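You operate a simulated robot arm through the tools that you are given. There is no shell and no other tool. Be economical: measure what you need, move in short steps, check, and stop when the job is done.

You are at the controls of a simulated robot arm. One attempt, no reset.

TASK
Fetch the wool duster and stand it on top of the felt duster. Take the eraser on the top of the corner stand and put it away on the top shelf of the book cart. Fetch the tub and set it on the window sill. Take the buffing block and leave it on the top of the printer stand. Take the infuser basket on the top of the black desk and put it away on the top of the side table. The order is free. Set down upright: wool duster, tub, infuser basket.

Only the result counts: the job must be done as asked and must still hold three seconds after the hand-in. Knocking over, shifting, dropping, spilling or breaking anything else fails it.

THE ROBOT
A 7-joint arm with a two-finger parallel gripper on a trunk, on a base that drives. Base frame: it is fixed to the floor where the robot stands at the start and does not move with it; the origin is under the middle of the robot, x ahead of it, y to its left, z up. Lengths are in m, angles in degrees, forces in N, time in s.
With the tool pointing down near the work surface it reaches from about 0.18 to 0.74 m from the robot's upright axis, wherever it stands. Its first joint turns from -166.0 to 166.0 degrees. Places, roughly: buffing block [0.5, -0.25, 0.75]; eraser (6x3x2 cm) [0.6, 0.2, 0.6]; felt duster (11x6x5 cm) [0.3, -1.5, 0.8]; infuser basket (10x10x11 cm) [0.6, -5.4, 0.8]; top of the printer stand [0.6, -2.6, 0.7]; top of the side table [-4.6, -0.8, 0.6]; top shelf of the book cart [-2, 0.2, 0.8]; tub (10x10x11 cm) [0.7, 0.3, 0.7]; window sill (86x13 cm) [-0.18, 0.36, 0.86]; wool duster (5x5x14 cm) [0.5, 0, 0.8]. Payload 1.57 kg.
The tool frame sits at the grasp point between the pads (the TCP): z along the fingers, y along the line on which they close. The tips reach 0.03 m beyond it. The gripper opens to 0.11 m. The fingers are 0.024 m wide and 0.012 m thick; the gripper's body (0.048 by 0.112 m) begins 0.078 m behind the TCP.
Orientation is that of the tool frame in the base frame, as [roll, pitch, yaw] about the fixed x, y, z axes, in that order (R = Rz(yaw) Ry(pitch) Rx(roll)). With the fingers straight down and closing along the base's y, the tool's x points along the base's -x, its y along +y and its z along -z.

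THE INTERFACE
- The arm moves only by the tool step_arm. Its arguments are lists of equal length, an entry for each row: "offset": the shift along the tool's x, y, z in units of 100 mm (1.0 is 100 mm), a list of three; "dr": the turn, a rotation vector about the tool's x, y, z in units of 90 degrees (1.0 is 90 degrees), a list of three; "hand": the opening, from 0 (shut) to 1 (fully open). In form: {"offset": [[x, y, z], ...], "dr": [[wx, wy, wz], ...], "hand": [hand, ...]}. A call has 1 to 20 rows; each row is the pose to reach, as a shift and turn from the pose commanded when the call began, along the tool's axes at that moment. A call with a number of a shift or a turn outside -1 to 1 is refused whole. Rows are played at 5 a second. More than 0.05 m and 8.6 degrees between two rows, or a gripper value outside its range, and nothing of the call is played. A pose out of reach is approached as far as the arm can. The call stops where the force on the tool passes 40 N (or 10 N more than at its start, if that is more) or the arm is blocked; 0.2 s more then pass. The fingers move at their own pace (about 0.045 m/s each) and stop on an object; they squeeze with about 43 N. The grip force told is the motor's: it shows also when the fingers shut on nothing. Time passes only in rows, and 0.2 s behind the last, so rows that repeat a pose let the fingers close. The reply holds the time, the measured pose of the TCP, the force on the tool along the base axes, the opening and the grip force, in the units named above and with some noise, with the torque about the TCP (base axes, N m) and any sound that the robot's microphone picked up.
- Cameras (640 x 400 px; columns grow to the right, rows downward): "scene" is now at [-0.0158, 0.1884, 1.4577]; the picture's right is [0.59, -0.81, 0.00], its down [-0.75, -0.55, -0.36] and it looks along [0.29, 0.21, -0.93] (base axes); focal length 214 px, centre (320, 200). "wrist" rides on the gripper at [0.07, 0.016, -0.141] in the tool frame; the picture's right is [-0.23, 0.97, 0.00], its down [-0.86, -0.20, -0.48] and it looks along [-0.47, -0.11, 0.88] (tool axes); focal length 222 px, centre (320, 200). There is no depth. A picture from a camera that has moved, and an enlarged one, comes with that camera's place and axes in the base frame and with its lens.
- snapshot(camera): a new picture of that camera. The clock stands still meanwhile.
- slide_trunk(by): slides the trunk up (or, below 0, down) by that many m; the arm and the scene camera ride with it, the base frame stays. It gives what a move gives, with no picture.
- roll_base(legs): drives the robot by 1 to 6 legs, each [ahead, turn to the left] in m and degrees, along the robot's own axes; the way and the turn of a leg run together, so that a leg with both is an arc; at most 1.5 m and 180 degrees a leg. The arm and the cameras ride along, it lands a little off, and it stops where it bumps. It gives what a move gives.
- pan_tilt(pan, tilt): turns the head with the scene camera to pan (to the left, within 155 degrees either way) and tilt (down, from -29 to 69), counted from straight ahead of the robot. It gives what a move gives.
- zoom(camera, box): a new picture of the part [left, top, right, bottom] of that camera's present view, enlarged. The clock stands still meanwhile.
- job_done(): hands the job in; it is judged then, once.

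Work in short steps. Places have to be worked out from the pictures, the camera data and where the tool is seen: move nearer, look again, correct. Check each grasp and each placing, and mend what went wrong. You have 165 turns and 112 pictures in all, those below and enlarged ones among them. Open the gripper and draw the arm clear of the work before you hand the job in, unless the task says otherwise; then end with one line.

The tools are called after "Emit:" by a JSON object that holds its "op" and its "data". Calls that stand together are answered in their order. step_arm: Moves the arm, as the interface text tells. Its arguments: {"type":"object","properties":{"offset":{"type":"array","items":{"type":"array","items":{"type":"number"}}},"dr":{"type":"array","items":{"type":"array","items":{"type":"number"}}},"hand":{"type":"array","items":{"type":"number"}}},"required":["offset","dr","hand"]} The other tools are called the same way: slide_trunk (by) slides the trunk up or down; roll_base (legs) drives the base; pan_tilt (pan, tilt) turns the head that bears the scene camera; snapshot (camera) takes a picture; zoom (camera, box) takes an enlarged picture of a part of a camera's view; job_done () hands the job in.

At the start:

```text
time_s: 0.0
eef_pos: [0.4849, 0.1891, 1.1567]
ee_rot: [-180.0, 0.0, 179.9]
ft_force: [-0.8, 0.3, 0.3]
moment: [0.0, 0.05, 0.0]
finger_gap: 0.1098
finger_force: 0.0
trunk travel left (down, up): [-0.425, 0.165]
robot x, y, heading: [0.0011, -0.0012, -0.1]
head pan, tilt: [36.0, 68.8]
```

scene: 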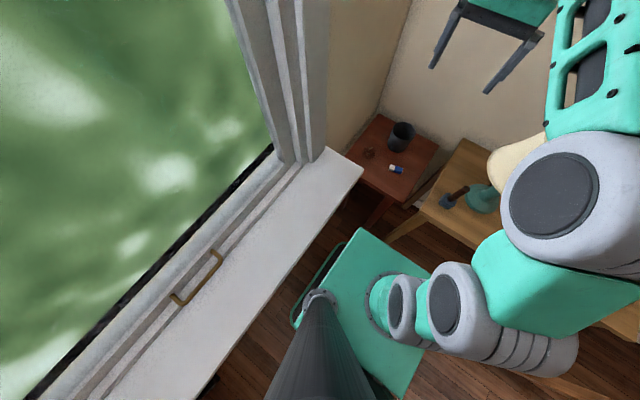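
wrist: 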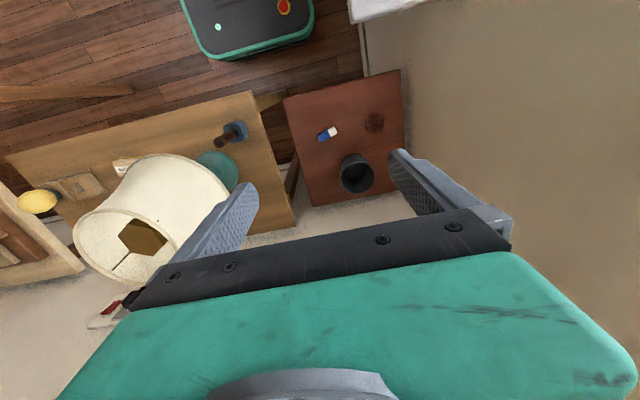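

I'll look around from the start position first: straight ahead with the head tilted, and to the right.

Emit:
{"op": "pan_tilt", "data": {"pan": -10, "tilt": 50}}

Emit:
{"op": "snapshot", "data": {"camera": "scene"}}

Emit:
{"op": "zoom", "data": {"camera": "wrist", "box": [180, 40, 440, 220]}}

```text
time_s: 1.1
eef_pos: [0.4847, 0.1893, 1.1565]
ee_rot: [-179.9, 0.0, 179.9]
ft_force: [-0.4, 0.8, 0.5]
moment: [-0.01, 0.0, -0.01]
finger_gap: 0.1101
finger_force: 0.0
trunk travel left (down, up): [-0.425, 0.165]
robot x, y, heading: [-0.0028, 0.0003, 0.0]
head pan, tilt: [-10.0, 50.0]
```

```text
109 pictures are left
camera scene: at [0.0148, 0.1422, 1.4796], right [-0.17, -0.98, 0.0], down [-0.75, 0.13, -0.64], along [0.63, -0.11, -0.77], focal length 214 px, centre (320, 200)
```

scene: 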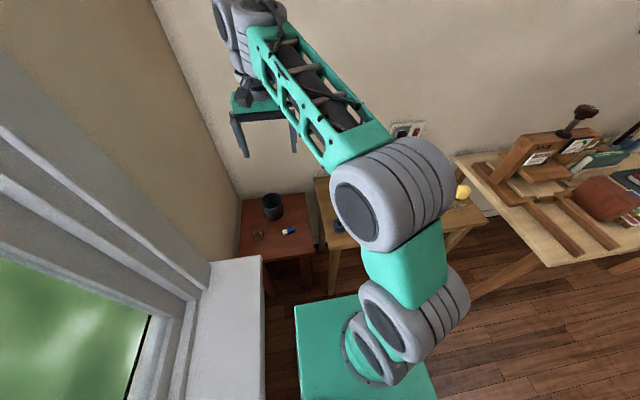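

```text
2.22 times, centred on (310, 130) of wrist
camera zoom: at [0.4158, 0.2056, 1.298], right [0.23, 0.97, 0.0], down [0.85, -0.2, 0.48], along [0.47, -0.11, -0.88], focal length 494 px, centre (342, 356)
```

zoom: 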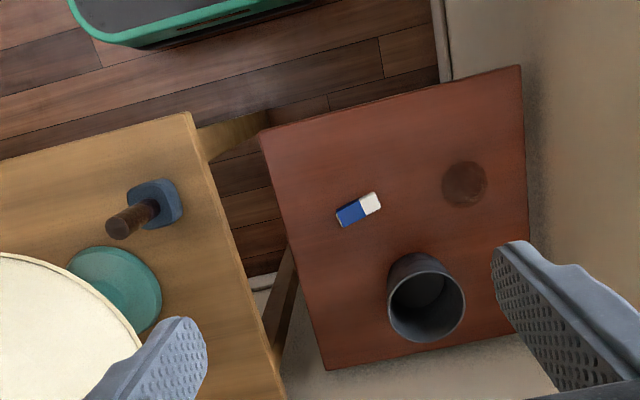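

The wrist view puts the tub rim near (0.665, 0.255), the eraser near (0.563, 0.195) and the upright wool duster near (0.49, -0.05). I'll bring the hand toward a point above the tub and look again.

Emit:
{"op": "step_arm", "data": {"offset": [[-0.22, 0.08, 0.25], [-0.45, 0.16, 0.5], [-0.67, 0.25, 0.75], [-0.9, 0.33, 1.0]], "dr": [[0, 0, 0], [0, 0, 0], [0, 0, 0], [0, 0, 0]], "hand": [1, 1, 1, 1]}}

Emit:
{"op": "step_arm", "data": {"offset": [[-0.22, 0.08, 0.2], [-0.45, 0.16, 0.4], [-0.67, 0.25, 0.6], [-0.9, 0.33, 0.8]], "dr": [[0, 0, 0], [0, 0, 0], [0, 0, 0], [0, 0, 0]], "hand": [1, 1, 1, 1]}}

Emit:
{"op": "snapshot", "data": {"camera": "wrist"}}

```text
time_s: 2.1
eef_pos: [0.576, 0.2211, 1.056]
ee_rot: [-180.0, 0.0, -179.9]
ft_force: [0.0, 0.1, -0.2]
moment: [0.0, -0.02, 0.0]
finger_gap: 0.1102
finger_force: 0.1
trunk travel left (down, up): [-0.425, 0.165]
robot x, y, heading: [0.002, 0.0001, 0.0]
head pan, tilt: [-10.0, 50.0]
```

```text
time_s: 3.1
eef_pos: [0.6673, 0.2553, 0.9768]
ee_rot: [180.0, 0.2, 179.9]
ft_force: [-0.5, 0.1, 0.8]
moment: [0.03, -0.03, -0.03]
finger_gap: 0.1097
finger_force: 0.0
trunk travel left (down, up): [-0.425, 0.165]
robot x, y, heading: [0.0017, 0.002, 0.0]
head pan, tilt: [-10.0, 50.0]
```

```text
107 pictures are left
camera wrist: at [0.5965, 0.2715, 1.1186], right [0.23, 0.97, 0.0], down [0.85, -0.2, 0.48], along [0.47, -0.11, -0.88], focal length 222 px, centre (320, 200)
```

wrist: 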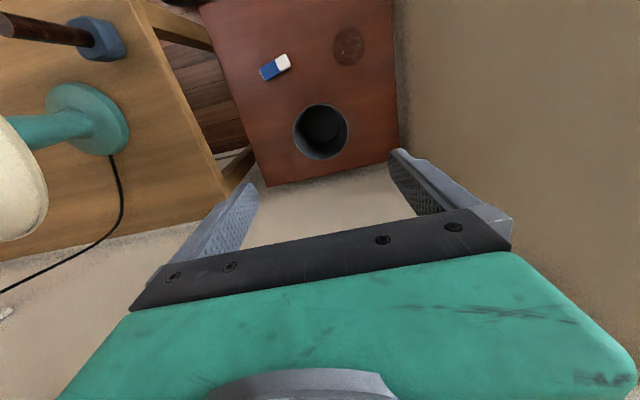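

Triangulating both views gives a tub rim centre around (0.675, 0.254) at z≈0.71. I'll lower to just above the rim and check alignment.

Emit:
{"op": "step_arm", "data": {"offset": [[-0.02, -0.01, 0.33], [-0.05, -0.01, 0.66], [-0.08, -0.02, 1.0]], "dr": [[0, 0, 0], [0, 0, 0], [0, 0, 0]], "hand": [1, 1, 1]}}

Emit:
{"op": "step_arm", "data": {"offset": [[0, 0, 0.4], [0, 0, 0.8]], "dr": [[0, 0, 0], [0, 0, 0]], "hand": [1, 1]}}

Emit:
{"op": "snapshot", "data": {"camera": "wrist"}}

Emit:
{"op": "snapshot", "data": {"camera": "scene"}}

```text
time_s: 3.9
eef_pos: [0.6736, 0.2526, 0.8765]
ee_rot: [179.9, 0.0, -180.0]
ft_force: [1.2, -0.5, 0.3]
moment: [0.02, 0.02, -0.02]
finger_gap: 0.1102
finger_force: 0.1
trunk travel left (down, up): [-0.425, 0.165]
robot x, y, heading: [0.0015, -0.0004, 0.2]
head pan, tilt: [-10.0, 50.0]
```

```text
time_s: 4.5
eef_pos: [0.6737, 0.2521, 0.7969]
ee_rot: [-180.0, 0.1, 179.9]
ft_force: [0.1, -0.8, 1.2]
moment: [0.04, -0.01, 0.01]
finger_gap: 0.1102
finger_force: 0.1
trunk travel left (down, up): [-0.425, 0.165]
robot x, y, heading: [-0.0003, -0.0013, -0.1]
head pan, tilt: [-10.0, 50.0]
```

```text
106 pictures are left
camera wrist: at [0.6048, 0.2683, 0.9375], right [0.23, 0.97, 0.0], down [0.85, -0.2, 0.48], along [0.47, -0.11, -0.88], focal length 222 px, centre (320, 200)
```

wrist: 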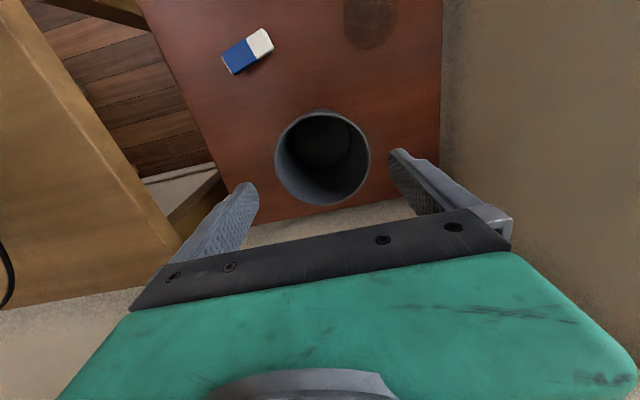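

```text
105 pictures are left
camera scene: at [0.015, 0.1422, 1.4797], right [-0.17, -0.98, 0.0], down [-0.75, 0.13, -0.64], along [0.63, -0.11, -0.77], focal length 214 px, centre (320, 200)
```

scene: 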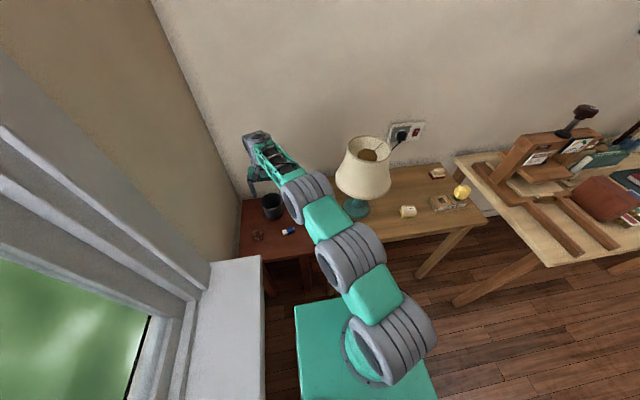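

The rim centre computes to (0.674, 0.254, 0.72), so the hand is centred within 2 mm. I'll descend to z≈0.687 with the fingers straddling and close.

Emit:
{"op": "step_arm", "data": {"offset": [[0, 0.02, 0.3], [0, 0.02, 0.6], [0, 0.02, 0.9], [0, 0.02, 0.9]], "dr": [[0, 0, 0], [0, 0, 0], [0, 0, 0], [0, 0, 0]], "hand": [1, 1, 1, 1]}}

Emit:
{"op": "step_arm", "data": {"offset": [[0, 0, 0.2], [0, 0, 0.2], [0, 0, 0.2], [0, 0, 0.2]], "dr": [[0, 0, 0], [0, 0, 0], [0, 0, 0], [0, 0, 0]], "hand": [1, 0.6, 0.6, 0.6]}}

```text
time_s: 5.5
eef_pos: [0.6729, 0.2559, 0.7066]
ee_rot: [180.0, -0.1, 179.9]
ft_force: [0.1, 0.0, -0.3]
moment: [-0.01, -0.01, 0.01]
finger_gap: 0.1102
finger_force: 0.1
trunk travel left (down, up): [-0.425, 0.165]
robot x, y, heading: [0.0013, 0.0003, -0.1]
head pan, tilt: [-10.0, 50.0]
```

```text
time_s: 6.5
eef_pos: [0.6744, 0.2534, 0.6868]
ee_rot: [180.0, 0.0, -180.0]
ft_force: [0.8, -0.8, -0.6]
moment: [0.06, -0.02, -0.02]
finger_gap: 0.0993
finger_force: 34.7
trunk travel left (down, up): [-0.425, 0.165]
robot x, y, heading: [0.0028, -0.0037, -0.3]
head pan, tilt: [-10.0, 50.0]
```

Gripped at 0.099 m opening. I'll tighten and lift 0.1 m, raise the trunk, and check the hold.

Emit:
{"op": "step_arm", "data": {"offset": [[0, 0, 0], [0, 0, -0.33], [0, 0, -0.66], [0, 0, -1.0]], "dr": [[0, 0, 0], [0, 0, 0], [0, 0, 0], [0, 0, 0]], "hand": [0, 0, 0, 0]}}

Emit:
{"op": "slide_trunk", "data": {"by": 0.16}}

Emit:
{"op": "pan_tilt", "data": {"pan": 60, "tilt": 55}}

Emit:
{"op": "snapshot", "data": {"camera": "scene"}}

Emit:
{"op": "snapshot", "data": {"camera": "wrist"}}

```text
time_s: 7.5
eef_pos: [0.6729, 0.2544, 0.7877]
ee_rot: [180.0, -0.1, 179.9]
ft_force: [-0.7, -0.1, -4.2]
moment: [0.0, 0.02, 0.01]
finger_gap: 0.099
finger_force: 42.7
trunk travel left (down, up): [-0.425, 0.165]
robot x, y, heading: [-0.0022, 0.0004, 0.1]
head pan, tilt: [-10.0, 50.0]
```

```text
time_s: 9.4
eef_pos: [0.6736, 0.255, 0.9454]
ee_rot: [-180.0, 0.0, 180.0]
ft_force: [0.1, -0.3, -2.3]
moment: [0.0, -0.01, -0.03]
finger_gap: 0.0989
finger_force: 42.7
trunk travel left (down, up): [-0.585, 0.005]
robot x, y, heading: [-0.0028, -0.0006, -0.1]
head pan, tilt: [-10.0, 50.0]
```

```text
time_s: 10.8
eef_pos: [0.6732, 0.254, 0.9471]
ee_rot: [179.9, 0.0, 179.9]
ft_force: [-1.1, -0.1, -2.5]
moment: [0.01, 0.04, 0.01]
finger_gap: 0.0992
finger_force: 43.1
trunk travel left (down, up): [-0.585, 0.005]
robot x, y, heading: [0.0027, -0.0002, 0.0]
head pan, tilt: [60.0, 55.0]
```

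```text
104 pictures are left
camera scene: at [-0.0245, 0.2181, 1.6331], right [0.87, -0.5, 0.0], down [-0.41, -0.71, -0.57], along [0.29, 0.5, -0.82], focal length 214 px, centre (320, 200)
```

scene: 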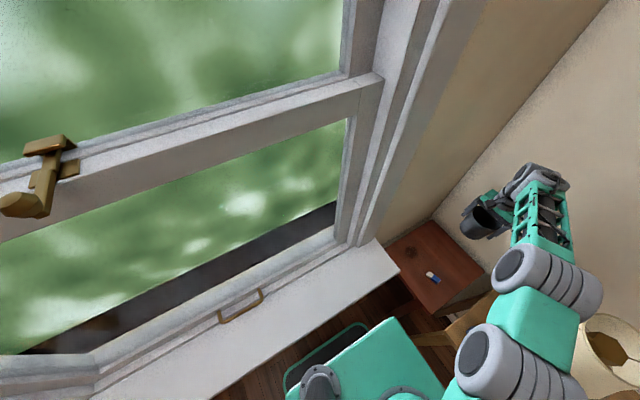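

```text
103 pictures are left
camera wrist: at [0.6045, 0.2712, 1.0877], right [0.23, 0.97, 0.0], down [0.86, -0.2, 0.48], along [0.47, -0.11, -0.88], focal length 222 px, centre (320, 200)
```

wrist: 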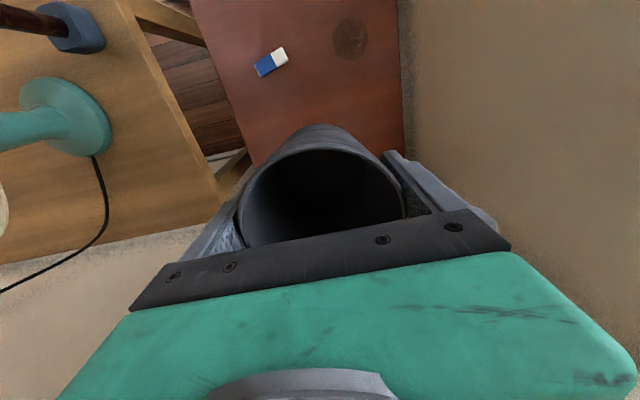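

The tub is held (about 3 N). The sill front edge computes to y≈0.273 and the back to ≈0.40, so its centre is y≈0.337. I'll swing the tub over there, turning the hand 90° so it closes along the sill.

Emit:
{"op": "step_arm", "data": {"offset": [[0.25, 0, -0.2], [0.5, 0, -0.4], [0.75, 0, -0.6], [1.0, 0, -0.8]], "dr": [[0, 0, -0.083], [0, 0, -0.167], [0, 0, -0.25], [0, 0, -0.333]], "hand": [0, 0, 0, 0]}}

Emit:
{"op": "step_arm", "data": {"offset": [[0.19, 0.17, 0], [0.38, 0.34, 0], [0.57, 0.51, 0], [0.766, 0.673, 0]], "dr": [[0, 0, -0.083], [0, 0, -0.167], [0, 0, -0.25], [0, 0, -0.333]], "hand": [0, 0, 0, 0]}}

Emit:
{"op": "step_arm", "data": {"offset": [[0.12, 0.22, 0], [0.25, 0.43, 0], [0.37, 0.65, 0], [0.5, 0.866, 0]], "dr": [[0, 0, -0.083], [0, 0, -0.167], [0, 0, -0.25], [0, 0, -0.333]], "hand": [0, 0, 0, 0]}}

Emit:
{"op": "snapshot", "data": {"camera": "scene"}}

```text
time_s: 11.8
eef_pos: [0.5725, 0.2534, 1.028]
ee_rot: [180.0, -0.1, -149.9]
ft_force: [-0.8, 0.3, -3.2]
moment: [0.01, 0.02, 0.02]
finger_gap: 0.0991
finger_force: 42.7
trunk travel left (down, up): [-0.585, 0.005]
robot x, y, heading: [-0.0012, -0.0007, 0.3]
head pan, tilt: [60.0, 55.0]
```

```text
time_s: 12.8
eef_pos: [0.4744, 0.2748, 1.0278]
ee_rot: [180.0, 0.1, -120.0]
ft_force: [-0.1, -0.3, -3.5]
moment: [-0.03, -0.01, -0.01]
finger_gap: 0.0991
finger_force: 42.8
trunk travel left (down, up): [-0.585, 0.005]
robot x, y, heading: [-0.0036, -0.0029, -0.2]
head pan, tilt: [60.0, 55.0]
```

```text
time_s: 13.8
eef_pos: [0.3737, 0.2748, 1.0258]
ee_rot: [180.0, 0.0, -90.1]
ft_force: [0.1, 0.4, -1.8]
moment: [-0.03, 0.0, -0.01]
finger_gap: 0.0992
finger_force: 42.7
trunk travel left (down, up): [-0.585, 0.005]
robot x, y, heading: [-0.0007, -0.0004, 0.3]
head pan, tilt: [60.0, 55.0]
```

```text
102 pictures are left
camera scene: at [-0.0253, 0.218, 1.6331], right [0.87, -0.5, 0.0], down [-0.41, -0.71, -0.57], along [0.29, 0.5, -0.82], focal length 214 px, centre (320, 200)
```

scene: 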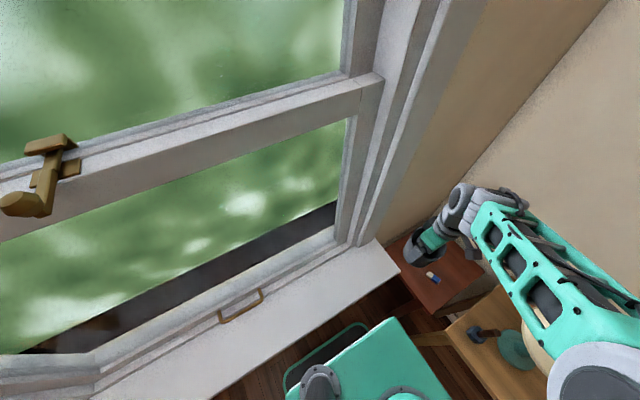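

The hold is good and the way is clear. I'll continue along to above the sill and look again.

Emit:
{"op": "step_arm", "data": {"offset": [[-0.05, 0.33, 0], [-0.15, 0.66, 0], [-0.3, 1.0, 0]], "dr": [[0, 0, 0], [0, 0, 0], [0, 0, 0]], "hand": [0, 0, 0]}}

Emit:
{"op": "step_arm", "data": {"offset": [[-0.1, 0.33, 0], [-0.2, 0.66, 0], [-0.3, 1.0, 0]], "dr": [[0, 0, 0], [0, 0, 0], [0, 0, 0]], "hand": [0, 0, 0]}}

Emit:
{"op": "snapshot", "data": {"camera": "scene"}}

Emit:
{"op": "snapshot", "data": {"camera": "wrist"}}

```text
time_s: 14.6
eef_pos: [0.2741, 0.3052, 1.027]
ee_rot: [-180.0, -0.1, -90.1]
ft_force: [0.4, -0.3, -2.0]
moment: [-0.05, -0.04, -0.01]
finger_gap: 0.0988
finger_force: 42.8
trunk travel left (down, up): [-0.585, 0.005]
robot x, y, heading: [-0.0008, 0.0039, 0.2]
head pan, tilt: [60.0, 55.0]
```

```text
time_s: 15.4
eef_pos: [0.1739, 0.3349, 1.0274]
ee_rot: [180.0, 0.0, -90.1]
ft_force: [-0.7, -0.5, -2.7]
moment: [-0.06, -0.02, 0.02]
finger_gap: 0.099
finger_force: 43.0
trunk travel left (down, up): [-0.585, 0.005]
robot x, y, heading: [0.0002, -0.002, 0.1]
head pan, tilt: [60.0, 55.0]
```

```text
101 pictures are left
camera scene: at [-0.0251, 0.2182, 1.6331], right [0.87, -0.5, 0.0], down [-0.41, -0.71, -0.57], along [0.29, 0.5, -0.82], focal length 214 px, centre (320, 200)
```

scene: 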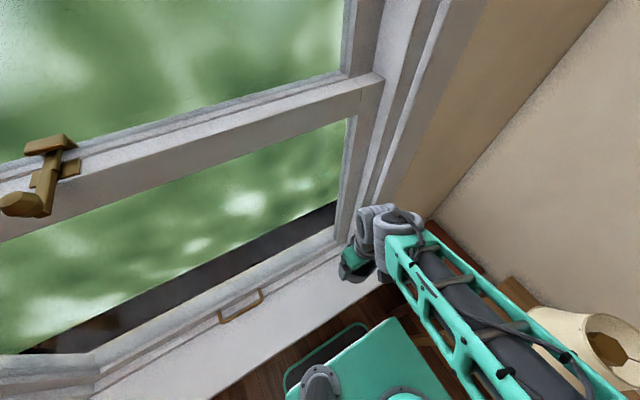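

```text
100 pictures are left
camera wrist: at [0.1576, 0.2656, 1.1676], right [-0.97, 0.23, 0.0], down [0.2, 0.85, 0.48], along [0.11, 0.47, -0.88], focal length 222 px, centre (320, 200)
```

wrist: 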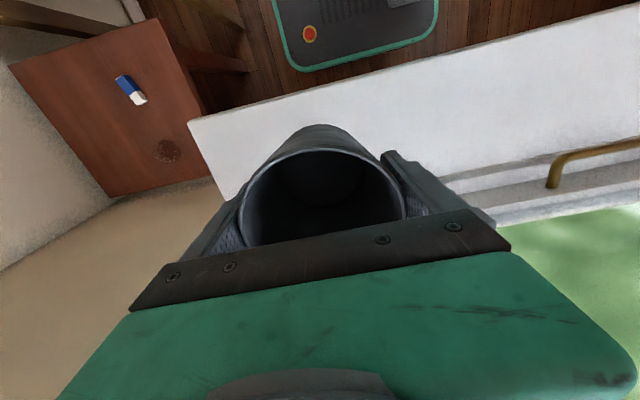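

The corner triangulates cleanly at z=0.86; the sill spans y 0.277–0.407. I'll shift +7 mm in y and lower the tub to just above contact.

Emit:
{"op": "step_arm", "data": {"offset": [[-0.07, 0, 0.3], [-0.07, 0, 0.6], [-0.07, 0, 0.82]], "dr": [[0, 0, 0], [0, 0, 0], [0, 0, 0]], "hand": [0, 0, 0]}}

Emit:
{"op": "step_arm", "data": {"offset": [[0, 0, 0.03], [0, 0, 0.06]], "dr": [[0, 0, 0], [0, 0, 0]], "hand": [0, 0]}}

Emit:
{"op": "snapshot", "data": {"camera": "wrist"}}

```text
time_s: 16.2
eef_pos: [0.174, 0.3413, 0.9452]
ee_rot: [-179.9, -0.1, -90.1]
ft_force: [0.1, 0.5, -3.8]
moment: [-0.01, 0.01, -0.01]
finger_gap: 0.0992
finger_force: 42.7
trunk travel left (down, up): [-0.585, 0.005]
robot x, y, heading: [-0.0027, 0.0002, 0.2]
head pan, tilt: [60.0, 55.0]
```

```text
time_s: 16.8
eef_pos: [0.1731, 0.3412, 0.939]
ee_rot: [179.9, 0.1, -90.1]
ft_force: [0.1, 0.5, -3.5]
moment: [-0.03, 0.0, -0.02]
finger_gap: 0.0993
finger_force: 42.6
trunk travel left (down, up): [-0.585, 0.005]
robot x, y, heading: [-0.0002, -0.0003, -0.2]
head pan, tilt: [60.0, 55.0]
```

```text
99 pictures are left
camera wrist: at [0.1581, 0.2726, 1.0796], right [-0.97, 0.23, 0.0], down [0.2, 0.86, 0.48], along [0.11, 0.47, -0.88], focal length 222 px, centre (320, 200)
```

wrist: 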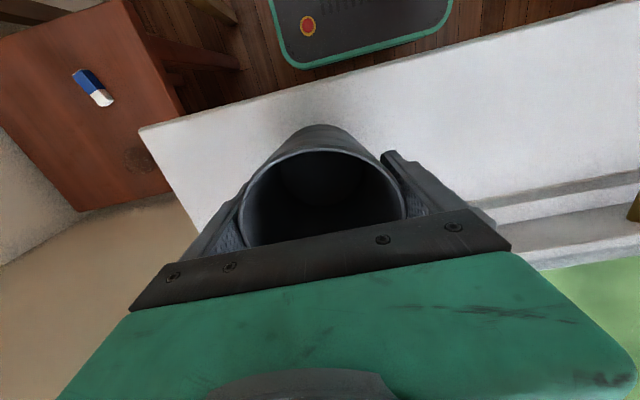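

Not in contact yet (force unchanged). I'll lower further in small increments.

Emit:
{"op": "step_arm", "data": {"offset": [[0, 0, 0.03], [0, 0, 0.05]], "dr": [[0, 0, 0], [0, 0, 0]], "hand": [0, 0]}}

Emit:
{"op": "step_arm", "data": {"offset": [[0, 0, 0.02], [0, 0, 0.04]], "dr": [[0, 0, 0], [0, 0, 0]], "hand": [0, 0]}}

```text
time_s: 17.4
eef_pos: [0.1745, 0.342, 0.9334]
ee_rot: [179.9, 0.0, -90.1]
ft_force: [0.1, 0.1, -2.7]
moment: [-0.03, -0.02, 0.01]
finger_gap: 0.0991
finger_force: 42.6
trunk travel left (down, up): [-0.585, 0.005]
robot x, y, heading: [-0.0013, 0.0034, -0.1]
head pan, tilt: [60.0, 55.0]
```

```text
time_s: 18.0
eef_pos: [0.1738, 0.3417, 0.9293]
ee_rot: [-180.0, 0.0, -90.2]
ft_force: [-0.1, -0.1, -2.9]
moment: [0.02, 0.01, -0.07]
finger_gap: 0.099
finger_force: 43.0
trunk travel left (down, up): [-0.585, 0.005]
robot x, y, heading: [0.0026, 0.002, -0.2]
head pan, tilt: [60.0, 55.0]
```

Still no contact at 0.929; I'll continue lowering.

Emit:
{"op": "step_arm", "data": {"offset": [[0, 0, 0.02], [0, 0, 0.04]], "dr": [[0, 0, 0], [0, 0, 0]], "hand": [0, 0]}}

Emit:
{"op": "step_arm", "data": {"offset": [[0, 0, 0.02], [0, 0, 0.03]], "dr": [[0, 0, 0], [0, 0, 0]], "hand": [0, 0]}}

Emit:
{"op": "zoom", "data": {"camera": "scene", "box": [260, 180, 460, 320]}}

```text
time_s: 18.6
eef_pos: [0.1735, 0.3422, 0.9258]
ee_rot: [180.0, 0.0, -90.1]
ft_force: [0.1, -0.5, -3.4]
moment: [-0.06, -0.01, -0.02]
finger_gap: 0.0992
finger_force: 43.0
trunk travel left (down, up): [-0.585, 0.005]
robot x, y, heading: [-0.0028, 0.0011, 0.1]
head pan, tilt: [60.0, 55.0]
```

```text
time_s: 19.2
eef_pos: [0.1736, 0.3425, 0.9223]
ee_rot: [-180.0, 0.0, -90.1]
ft_force: [-0.4, 0.5, -2.7]
moment: [-0.01, 0.02, -0.01]
finger_gap: 0.0992
finger_force: 43.5
trunk travel left (down, up): [-0.585, 0.005]
robot x, y, heading: [-0.004, -0.0025, -0.2]
head pan, tilt: [60.0, 55.0]
```

```text
2.86 times, centred on (360, 250) of scene
camera zoom: at [-0.0249, 0.2182, 1.6331], right [0.87, -0.5, 0.0], down [-0.41, -0.71, -0.57], along [0.29, 0.5, -0.82], focal length 613 px, centre (206, 57)
```

zoom: 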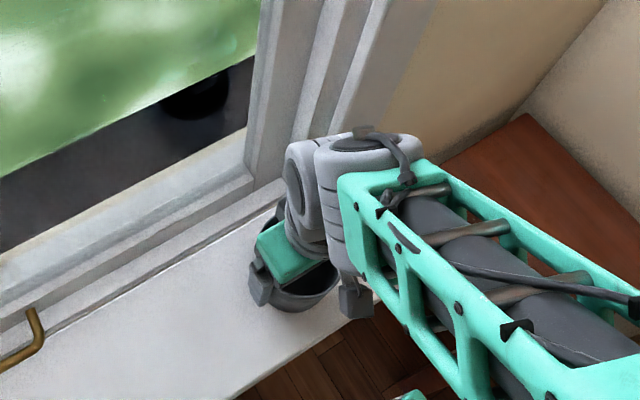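

It looks close above the sill. I'll keep lowering in 2 mm rows.

Emit:
{"op": "step_arm", "data": {"offset": [[0, 0, 0.02], [0, 0, 0.04]], "dr": [[0, 0, 0], [0, 0, 0]], "hand": [0, 0]}}

Emit:
{"op": "step_arm", "data": {"offset": [[0, 0, 0.02], [0, 0, 0.03]], "dr": [[0, 0, 0], [0, 0, 0]], "hand": [0, 0]}}

```text
time_s: 19.8
eef_pos: [0.1736, 0.3395, 0.919]
ee_rot: [179.9, 0.1, -90.1]
ft_force: [0.1, -0.2, -2.7]
moment: [-0.04, -0.05, 0.01]
finger_gap: 0.0993
finger_force: 43.0
trunk travel left (down, up): [-0.585, 0.005]
robot x, y, heading: [0.0003, -0.0021, 0.1]
head pan, tilt: [60.0, 55.0]
```

```text
time_s: 20.4
eef_pos: [0.1734, 0.3418, 0.9181]
ee_rot: [-179.9, 0.2, -90.1]
ft_force: [0.7, -4.2, 20.6]
moment: [-0.57, 0.35, 0.14]
finger_gap: 0.0992
finger_force: 43.2
trunk travel left (down, up): [-0.585, 0.005]
robot x, y, heading: [-0.0034, -0.0021, 0.3]
head pan, tilt: [60.0, 55.0]
```

Contact at z≈0.918 (upward 21 N). I'll ease up a hair, open fully, and withdraw straight up.

Emit:
{"op": "step_arm", "data": {"offset": [[0, 0, -0.01], [0, 0, -0.01], [0, 0, -0.01], [0, 0, -0.01]], "dr": [[0, 0, 0], [0, 0, 0], [0, 0, 0], [0, 0, 0]], "hand": [0, 1, 1, 1]}}

Emit:
{"op": "step_arm", "data": {"offset": [[0, 0, -0.2], [0, 0, -0.5], [0, 0, -0.9]], "dr": [[0, 0, 0], [0, 0, 0], [0, 0, 0]], "hand": [1, 1, 1]}}

Emit:
{"op": "step_arm", "data": {"offset": [[0.1, -0.2, -0.3], [0.3, -0.6, -0.5], [0.3, -1.0, -0.6]], "dr": [[0, 0, 0], [0, 0, 0], [0, 0, 0]], "hand": [1, 1, 1]}}

Emit:
{"op": "snapshot", "data": {"camera": "wrist"}}

Emit:
{"op": "snapshot", "data": {"camera": "scene"}}

```text
time_s: 21.4
eef_pos: [0.1745, 0.3414, 0.9159]
ee_rot: [-180.0, 0.0, -90.2]
ft_force: [-0.3, 0.2, 0.0]
moment: [0.02, -0.01, 0.0]
finger_gap: 0.1099
finger_force: 0.1
trunk travel left (down, up): [-0.585, 0.005]
robot x, y, heading: [-0.0012, 0.0005, 0.0]
head pan, tilt: [60.0, 55.0]
```

```text
time_s: 22.2
eef_pos: [0.1717, 0.3408, 1.0068]
ee_rot: [180.0, 0.0, -90.1]
ft_force: [0.4, -0.5, -0.2]
moment: [0.01, 0.03, 0.02]
finger_gap: 0.1098
finger_force: 0.0
trunk travel left (down, up): [-0.585, 0.005]
robot x, y, heading: [0.0035, -0.0006, -0.0]
head pan, tilt: [60.0, 55.0]
```

```text
time_s: 23.0
eef_pos: [0.2743, 0.3106, 1.0664]
ee_rot: [179.8, -0.1, -90.0]
ft_force: [0.2, 0.6, -0.4]
moment: [-0.05, 0.01, -0.04]
finger_gap: 0.1099
finger_force: 0.1
trunk travel left (down, up): [-0.585, 0.005]
robot x, y, heading: [0.0006, -0.0002, 0.0]
head pan, tilt: [60.0, 55.0]
```

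```text
97 pictures are left
camera wrist: at [0.259, 0.2421, 1.2085], right [-0.97, 0.23, 0.0], down [0.2, 0.86, 0.48], along [0.11, 0.46, -0.88], focal length 222 px, centre (320, 200)
```

wrist: 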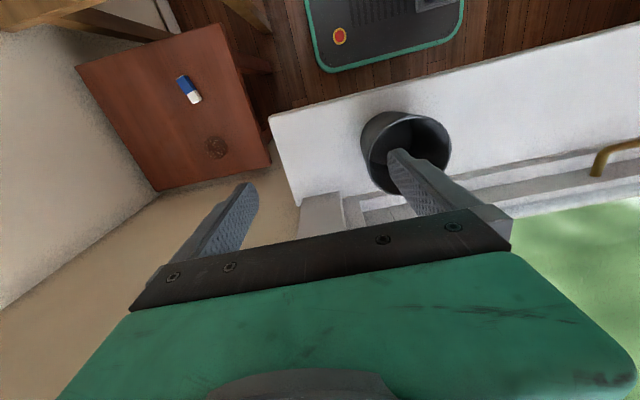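

```text
96 pictures are left
camera scene: at [-0.0244, 0.2183, 1.6331], right [0.87, -0.5, 0.0], down [-0.41, -0.71, -0.57], along [0.29, 0.5, -0.82], focal length 214 px, centre (320, 200)
```

scene: 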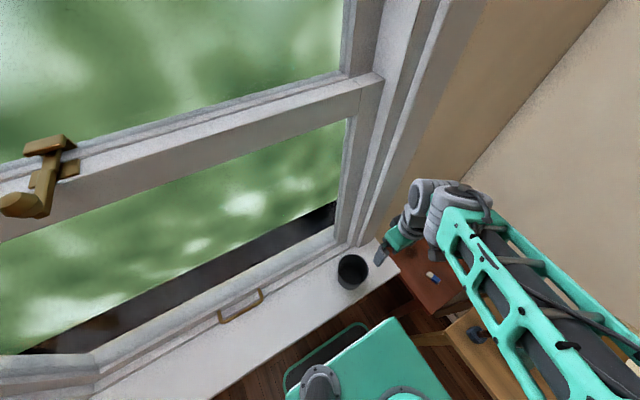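

The tub stands upright on the sill. Next the eraser: it computes to (0.566, 0.189), long axis about 9° off y; I'll move above it with the jaws closing across its short side.

Emit:
{"op": "step_arm", "data": {"offset": [[0.13, -0.32, 0.2], [0.27, -0.65, 0.45], [0.41, -0.97, 0.7]], "dr": [[0, 0, 0], [0, 0, 0], [0, 0, 0]], "hand": [1, 1, 1]}}

Emit:
{"op": "step_arm", "data": {"offset": [[0.13, -0.32, 0.25], [0.27, -0.65, 0.5], [0.41, -0.97, 0.9]], "dr": [[0, 0, 0], [0, 0, 0], [0, 0, 0]], "hand": [1, 1, 1]}}

Emit:
{"op": "step_arm", "data": {"offset": [[0.13, -0.32, 0.3], [0.27, -0.65, 0.6], [0.41, -0.97, 0.9]], "dr": [[0, 0, -0.03], [0, 0, -0.06], [0, 0, -0.1]], "hand": [0.8, 0.6, 0.6]}}

Emit:
{"op": "snapshot", "data": {"camera": "wrist"}}

```text
time_s: 23.8
eef_pos: [0.3715, 0.2694, 0.9953]
ee_rot: [-179.9, 0.0, -90.2]
ft_force: [0.1, -0.1, 0.0]
moment: [-0.03, 0.01, 0.01]
finger_gap: 0.11
finger_force: 0.2
trunk travel left (down, up): [-0.585, 0.005]
robot x, y, heading: [-0.0018, -0.001, 0.2]
head pan, tilt: [60.0, 55.0]
```

```text
refused: row 3 steps farther than a row can; nothing moved
```

```text
time_s: 24.6
eef_pos: [0.4676, 0.2287, 0.9059]
ee_rot: [180.0, 0.0, -80.9]
ft_force: [0.2, 0.2, -0.1]
moment: [0.04, 0.01, 0.05]
finger_gap: 0.0658
finger_force: 0.1
trunk travel left (down, up): [-0.585, 0.005]
robot x, y, heading: [0.0033, 0.0008, 0.0]
head pan, tilt: [60.0, 55.0]
```

```text
95 pictures are left
camera wrist: at [0.4629, 0.1586, 1.0474], right [-1.0, 0.07, 0.0], down [0.06, 0.88, 0.48], along [0.03, 0.48, -0.88], focal length 222 px, centre (320, 200)
```

wrist: 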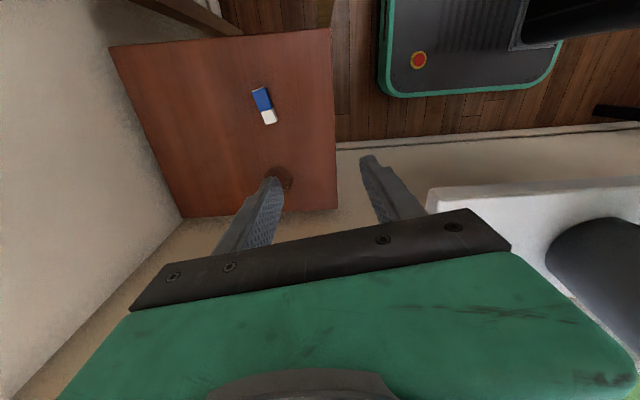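

One row-step was refused, but the last one ran; I'm at (0.468, 0.229, 0.906). The eraser recomputes to (0.562, 0.192); I'll move over it and down to z≈0.71.

Emit:
{"op": "step_arm", "data": {"offset": [[0.13, -0.22, 0.25], [0.26, -0.44, 0.5], [0.39, -0.66, 0.75], [0.515, -0.886, 1.0]], "dr": [[0, 0, 0], [0, 0, 0], [0, 0, 0], [0, 0, 0]], "hand": [0.6, 0.6, 0.6, 0.6]}}

Emit:
{"op": "step_arm", "data": {"offset": [[0, 0, 0.33], [0, 0, 0.66], [0, 0, 0.95]], "dr": [[0, 0, 0], [0, 0, 0], [0, 0, 0]], "hand": [0.6, 0.6, 0.6]}}

Emit:
{"op": "snapshot", "data": {"camera": "wrist"}}

```text
time_s: 25.6
eef_pos: [0.5624, 0.1928, 0.8053]
ee_rot: [180.0, 0.0, -81.1]
ft_force: [1.1, 0.9, -0.7]
moment: [-0.02, 0.02, 0.02]
finger_gap: 0.066
finger_force: 0.1
trunk travel left (down, up): [-0.585, 0.005]
robot x, y, heading: [-0.0003, 0.0008, -0.1]
head pan, tilt: [60.0, 55.0]
```

```text
time_s: 26.4
eef_pos: [0.5657, 0.1937, 0.7117]
ee_rot: [-179.9, 0.0, -81.1]
ft_force: [0.0, -0.2, 0.5]
moment: [0.01, -0.01, 0.01]
finger_gap: 0.0661
finger_force: 0.1
trunk travel left (down, up): [-0.585, 0.005]
robot x, y, heading: [0.0034, -0.0008, 0.2]
head pan, tilt: [60.0, 55.0]
```

```text
94 pictures are left
camera wrist: at [0.5594, 0.1227, 0.8528], right [-1.0, 0.07, 0.0], down [0.06, 0.88, 0.48], along [0.04, 0.48, -0.88], focal length 222 px, centre (320, 200)
```

wrist: 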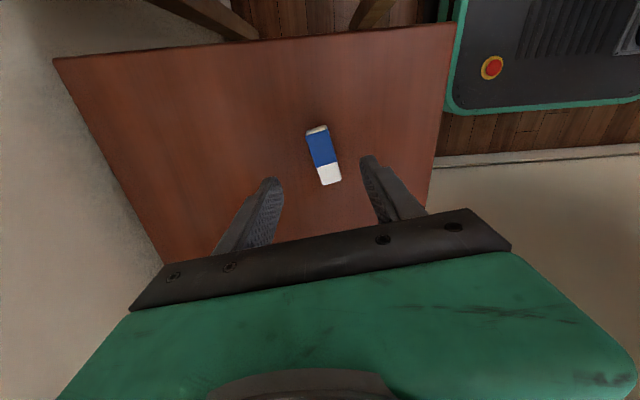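

Aligned over the eraser. I'll lower toward the surface in small rows.

Emit:
{"op": "step_arm", "data": {"offset": [[0, 0, 0.3], [0, 0, 0.5], [0, 0, 0.58]], "dr": [[0, 0, 0], [0, 0, 0], [0, 0, 0]], "hand": [0.6, 0.6, 0.6]}}

Emit:
{"op": "zoom", "data": {"camera": "wrist", "box": [220, 100, 440, 240]}}

```text
time_s: 27.2
eef_pos: [0.5635, 0.1919, 0.6539]
ee_rot: [-180.0, 0.0, -81.0]
ft_force: [0.3, 0.6, -0.1]
moment: [0.0, 0.02, 0.02]
finger_gap: 0.0662
finger_force: 0.1
trunk travel left (down, up): [-0.585, 0.005]
robot x, y, heading: [-0.0012, -0.0005, -0.0]
head pan, tilt: [60.0, 55.0]
```

```text
2.86 times, centred on (330, 170) of wrist
camera zoom: at [0.5588, 0.1216, 0.7946], right [-1.0, 0.07, 0.0], down [0.06, 0.88, 0.48], along [0.04, 0.48, -0.88], focal length 635 px, centre (291, 286)
```

zoom: 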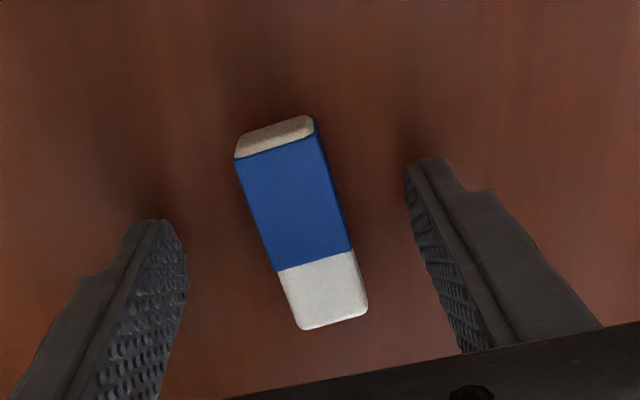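

Well centred. I'll lower ~9 mm more and close on it.

Emit:
{"op": "step_arm", "data": {"offset": [[0, 0, 0.03], [0, 0, 0.06], [0, 0, 0.09]], "dr": [[0, 0, 0], [0, 0, 0], [0, 0, 0]], "hand": [0.6, 0.6, 0.6]}}

Emit:
{"op": "step_arm", "data": {"offset": [[0, 0, 0], [0, 0, 0], [0, 0, 0], [0, 0, 0]], "dr": [[0, 0, 0], [0, 0, 0], [0, 0, 0], [0, 0, 0]], "hand": [0.2, 0, 0, 0]}}

Emit:
{"op": "step_arm", "data": {"offset": [[0, 0, -0.3], [0, 0, -0.6], [0, 0, -1.0]], "dr": [[0, 0, 0], [0, 0, 0], [0, 0, 0]], "hand": [0, 0, 0]}}

Emit:
{"op": "snapshot", "data": {"camera": "wrist"}}

```text
time_s: 28.1
eef_pos: [0.5663, 0.1932, 0.6504]
ee_rot: [-179.6, 0.1, -81.1]
ft_force: [-6.9, -3.6, 22.9]
moment: [-0.39, 1.2, 0.2]
finger_gap: 0.073
finger_force: 3.8
trunk travel left (down, up): [-0.585, 0.005]
robot x, y, heading: [0.0014, -0.001, 0.1]
head pan, tilt: [60.0, 55.0]
stopped in row 3: the force on the tool passed its limit (the readings are from after the stop); the commanded pose is now the measured one
```

```text
time_s: 28.7
eef_pos: [0.5658, 0.1924, 0.6492]
ee_rot: [-179.9, 0.1, -81.1]
ft_force: [-11.8, -1.2, 23.1]
moment: [-0.29, 0.96, -0.3]
finger_gap: 0.045
finger_force: 6.3
trunk travel left (down, up): [-0.585, 0.005]
robot x, y, heading: [0.0012, 0.0015, 0.1]
head pan, tilt: [60.0, 55.0]
stopped in row 2: the force on the tool passed its limit (the readings are from after the stop); the commanded pose is now the measured one
```

```text
time_s: 29.5
eef_pos: [0.5654, 0.1911, 0.7483]
ee_rot: [-180.0, 0.0, -81.1]
ft_force: [-0.9, 0.5, -0.8]
moment: [0.01, -0.02, 0.0]
finger_gap: 0.0207
finger_force: 32.7
trunk travel left (down, up): [-0.585, 0.005]
robot x, y, heading: [-0.0026, -0.0002, -0.1]
head pan, tilt: [60.0, 55.0]
```

```text
92 pictures are left
camera wrist: at [0.5601, 0.1211, 0.8888], right [-1.0, 0.07, 0.0], down [0.06, 0.88, 0.48], along [0.04, 0.48, -0.88], focal length 222 px, centre (320, 200)
```

wrist: 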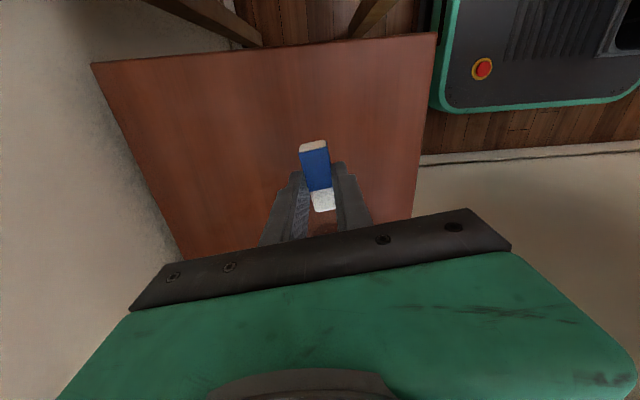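

The eraser is held (gap ~0.02, seen between the pads). I'll raise and retract the arm, then look behind for the book cart.

Emit:
{"op": "step_arm", "data": {"offset": [[0.08, 0.25, -0.25], [0.17, 0.5, -0.5], [0.25, 0.75, -0.75], [0.34, 1.0, -1.0]], "dr": [[0, 0, 0], [0, 0, 0], [0, 0, 0], [0, 0, 0]], "hand": [0, 0, 0, 0]}}

Emit:
{"op": "step_arm", "data": {"offset": [[0.08, 0.25, -0.25], [0.17, 0.5, -0.5], [0.25, 0.75, -0.75], [0.34, 1.0, -1.0]], "dr": [[0, 0, 0.06], [0, 0, 0.12], [0, 0, 0.18], [0, 0, 0.25]], "hand": [0, 0, 0, 0]}}

Emit:
{"op": "pan_tilt", "data": {"pan": 150, "tilt": 25}}

Emit:
{"op": "snapshot", "data": {"camera": "scene"}}

Emit:
{"op": "pan_tilt", "data": {"pan": -130, "tilt": 25}}

Emit:
{"op": "snapshot", "data": {"camera": "scene"}}

```text
time_s: 30.5
eef_pos: [0.4706, 0.1432, 0.8466]
ee_rot: [-179.9, -0.1, -81.1]
ft_force: [0.4, 0.3, -0.2]
moment: [-0.03, -0.03, -0.02]
finger_gap: 0.0206
finger_force: 34.2
trunk travel left (down, up): [-0.585, 0.005]
robot x, y, heading: [-0.0049, -0.0054, 0.1]
head pan, tilt: [60.0, 55.0]
```

```text
time_s: 31.5
eef_pos: [0.3769, 0.0948, 0.9479]
ee_rot: [-180.0, 0.1, -103.7]
ft_force: [0.3, -0.2, 0.5]
moment: [-0.01, -0.01, 0.03]
finger_gap: 0.0208
finger_force: 33.8
trunk travel left (down, up): [-0.585, 0.005]
robot x, y, heading: [0.0006, -0.0013, -0.1]
head pan, tilt: [60.0, 55.0]
```

```text
time_s: 33.2
eef_pos: [0.3776, 0.0954, 0.9477]
ee_rot: [-179.9, 0.1, -103.6]
ft_force: [-0.5, 0.0, 0.0]
moment: [0.02, 0.0, 0.01]
finger_gap: 0.0206
finger_force: 34.0
trunk travel left (down, up): [-0.585, 0.005]
robot x, y, heading: [0.0007, -0.001, -0.0]
head pan, tilt: [150.0, 25.0]
```

```text
91 pictures are left
camera scene: at [-0.1409, 0.2016, 1.6771], right [0.5, 0.87, 0.0], down [0.37, -0.21, -0.91], along [-0.78, 0.45, -0.42], focal length 214 px, centre (320, 200)
```

scene: 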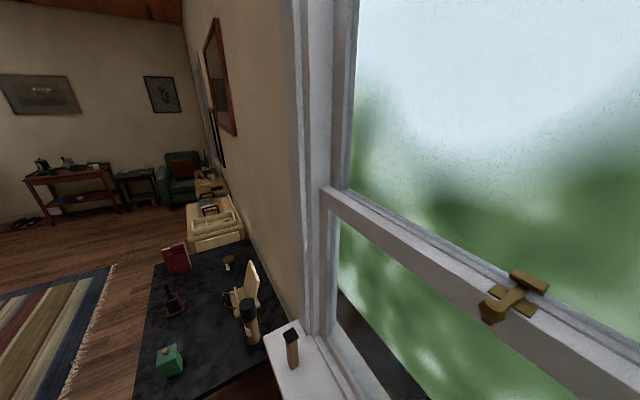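

```text
time_s: 37.0
eef_pos: [0.3795, 0.0962, 0.9477]
ee_rot: [-179.9, 0.1, -103.5]
ft_force: [0.4, 0.9, -0.6]
moment: [0.01, 0.01, -0.01]
finger_gap: 0.0206
finger_force: 33.9
trunk travel left (down, up): [-0.585, 0.005]
robot x, y, heading: [0.0026, 0.0002, 0.1]
head pan, tilt: [-130.0, 25.0]
```

```text
90 pictures are left
camera scene: at [-0.1204, 0.0849, 1.6772], right [-0.77, 0.64, 0.0], down [0.27, 0.32, -0.91], along [-0.58, -0.69, -0.42], focal length 214 px, centre (320, 200)
```

scene: 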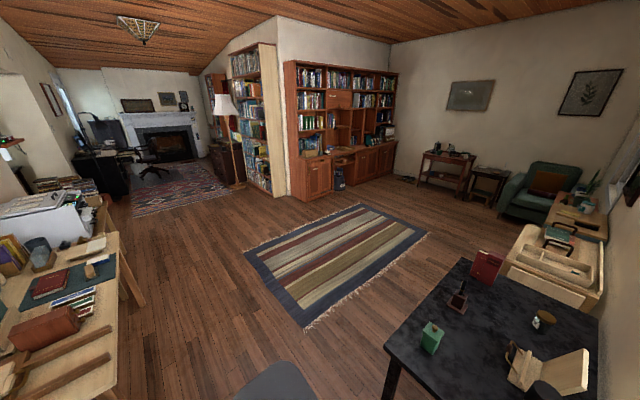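

I see a black table right behind, then cream-coloured carts along the same wall, an armchair and two tables at the far wall. I'll zoom there.

Emit:
{"op": "zoom", "data": {"camera": "scene", "box": [380, 130, 640, 300]}}

Emit:
{"op": "zoom", "data": {"camera": "scene", "box": [0, 110, 260, 280]}}

```text
2.35 times, centred on (510, 215) of scene
camera zoom: at [-0.1204, 0.0849, 1.6772], right [-0.77, 0.64, 0.0], down [0.27, 0.32, -0.91], along [-0.58, -0.69, -0.42], focal length 505 px, centre (-127, 165)
```

zoom: 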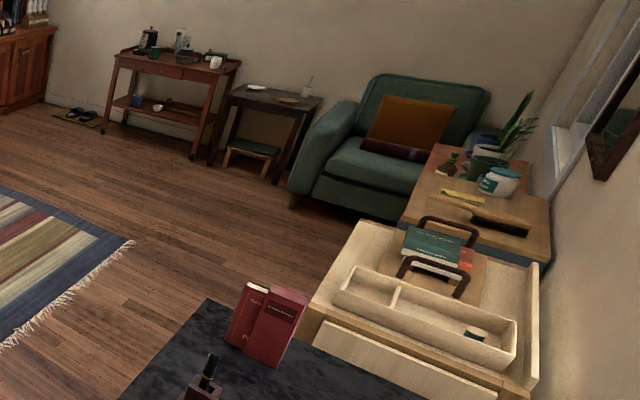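

```text
2.35 times, centred on (130, 195) of scene
camera zoom: at [-0.1204, 0.0849, 1.6772], right [-0.77, 0.64, 0.0], down [0.27, 0.32, -0.91], along [-0.58, -0.69, -0.42], focal length 505 px, centre (767, 212)
```

zoom: 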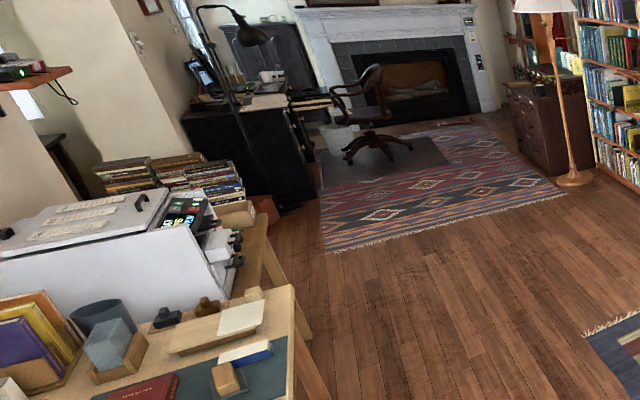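

The book cart top spans about x −2.27…−1.64, y 0…0.4, beyond the black table (x −0.68…−1.55, y>−0.17). I'll back off a bit, turn right and run along y≈−0.58.

Emit:
{"op": "roll_base", "data": {"legs": [[-0.2, 0], [0, -90], [0.58, 0], [0, -90]]}}

Emit:
{"op": "pan_tilt", "data": {"pan": -20, "tilt": 35}}

Emit:
{"op": "snapshot", "data": {"camera": "scene"}}

```text
time_s: 49.2
eef_pos: [-0.5747, -0.6826, 0.9473]
ee_rot: [-179.9, 0.1, 77.1]
ft_force: [0.0, 0.7, -0.5]
moment: [0.0, -0.04, 0.0]
finger_gap: 0.0206
finger_force: 33.7
trunk travel left (down, up): [-0.585, 0.005]
robot x, y, heading: [-0.1983, -0.5824, -179.4]
head pan, tilt: [-130.0, 25.0]
```

```text
time_s: 51.1
eef_pos: [-0.5728, -0.6834, 0.9478]
ee_rot: [-180.0, 0.0, 77.1]
ft_force: [-0.7, 0.2, 0.2]
moment: [-0.01, 0.02, -0.01]
finger_gap: 0.0208
finger_force: 34.2
trunk travel left (down, up): [-0.585, 0.005]
robot x, y, heading: [-0.1918, -0.5839, -179.5]
head pan, tilt: [-20.0, 35.0]
```

```text
87 pictures are left
camera scene: at [-0.218, -0.7083, 1.6614], right [0.33, 0.94, 0.0], down [0.54, -0.19, -0.82], along [-0.77, 0.27, -0.57], focal length 214 px, centre (320, 200)
```

scene: 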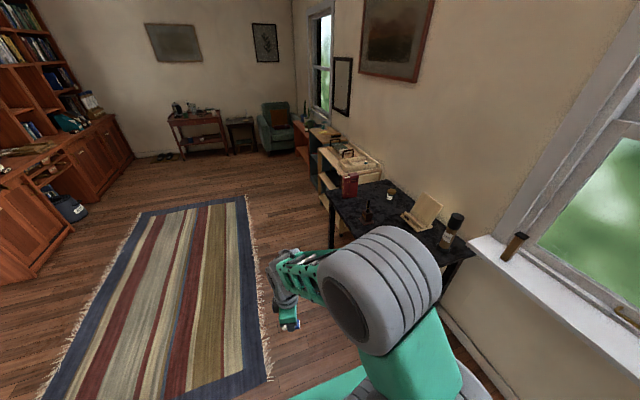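

The path is clear. I'll drive 1.75 m along, turn right toward the cart, and look with the head down.

Emit:
{"op": "roll_base", "data": {"legs": [[1.5, 0], [0.25, 0], [0, -90]]}}

Emit:
{"op": "pan_tilt", "data": {"pan": 10, "tilt": 45}}

Emit:
{"op": "snapshot", "data": {"camera": "scene"}}

```text
time_s: 63.8
eef_pos: [-2.0534, -0.2222, 0.9476]
ee_rot: [-179.9, 0.0, -13.5]
ft_force: [0.0, 0.4, -0.9]
moment: [0.01, 0.01, 0.03]
finger_gap: 0.0208
finger_force: 34.4
trunk travel left (down, up): [-0.585, 0.005]
robot x, y, heading: [-1.9607, -0.6031, 89.9]
head pan, tilt: [-20.0, 35.0]
```

```text
time_s: 64.8
eef_pos: [-2.0553, -0.2226, 0.9483]
ee_rot: [-179.9, 0.1, -13.5]
ft_force: [-0.1, 0.0, 0.0]
moment: [-0.01, 0.0, 0.01]
finger_gap: 0.0209
finger_force: 34.4
trunk travel left (down, up): [-0.585, 0.005]
robot x, y, heading: [-1.964, -0.5996, 90.0]
head pan, tilt: [10.0, 45.0]
```

```text
86 pictures are left
camera scene: at [-2.1292, -0.5804, 1.6466], right [0.98, 0.17, 0.0], down [0.12, -0.7, -0.71], along [-0.12, 0.7, -0.71], focal length 214 px, centre (320, 200)
```

scene: 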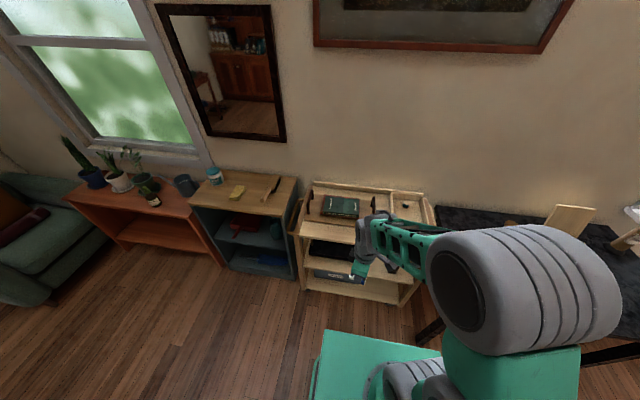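

The cart is directly ahead. I'll zoom on its top for free space.

Emit:
{"op": "zoom", "data": {"camera": "scene", "box": [270, 160, 460, 300]}}

Emit:
{"op": "snapshot", "data": {"camera": "wrist"}}

```text
2.86 times, centred on (365, 230) of scene
camera zoom: at [-2.1292, -0.5804, 1.6466], right [0.98, 0.17, 0.0], down [0.12, -0.7, -0.71], along [-0.12, 0.7, -0.71], focal length 613 px, centre (191, 114)
```

zoom: 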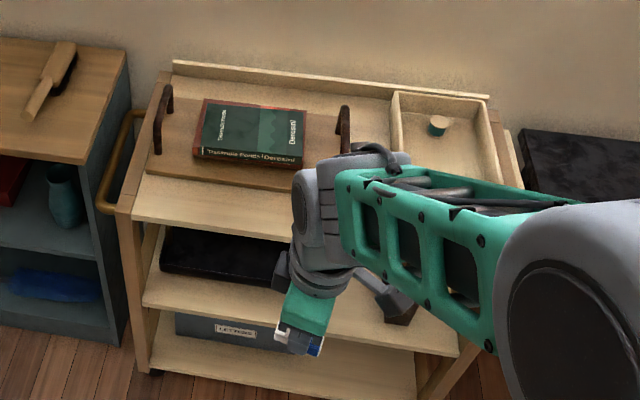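

```text
84 pictures are left
camera wrist: at [-1.9901, -0.2543, 1.0882], right [-0.45, -0.89, 0.0], down [-0.78, 0.39, 0.48], along [-0.43, 0.22, -0.88], focal length 222 px, centre (320, 200)
```

wrist: 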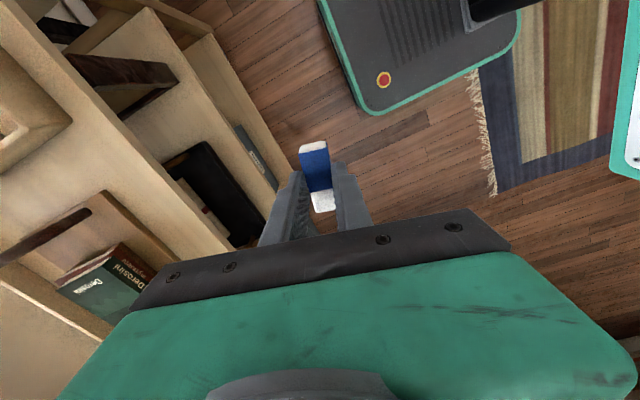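

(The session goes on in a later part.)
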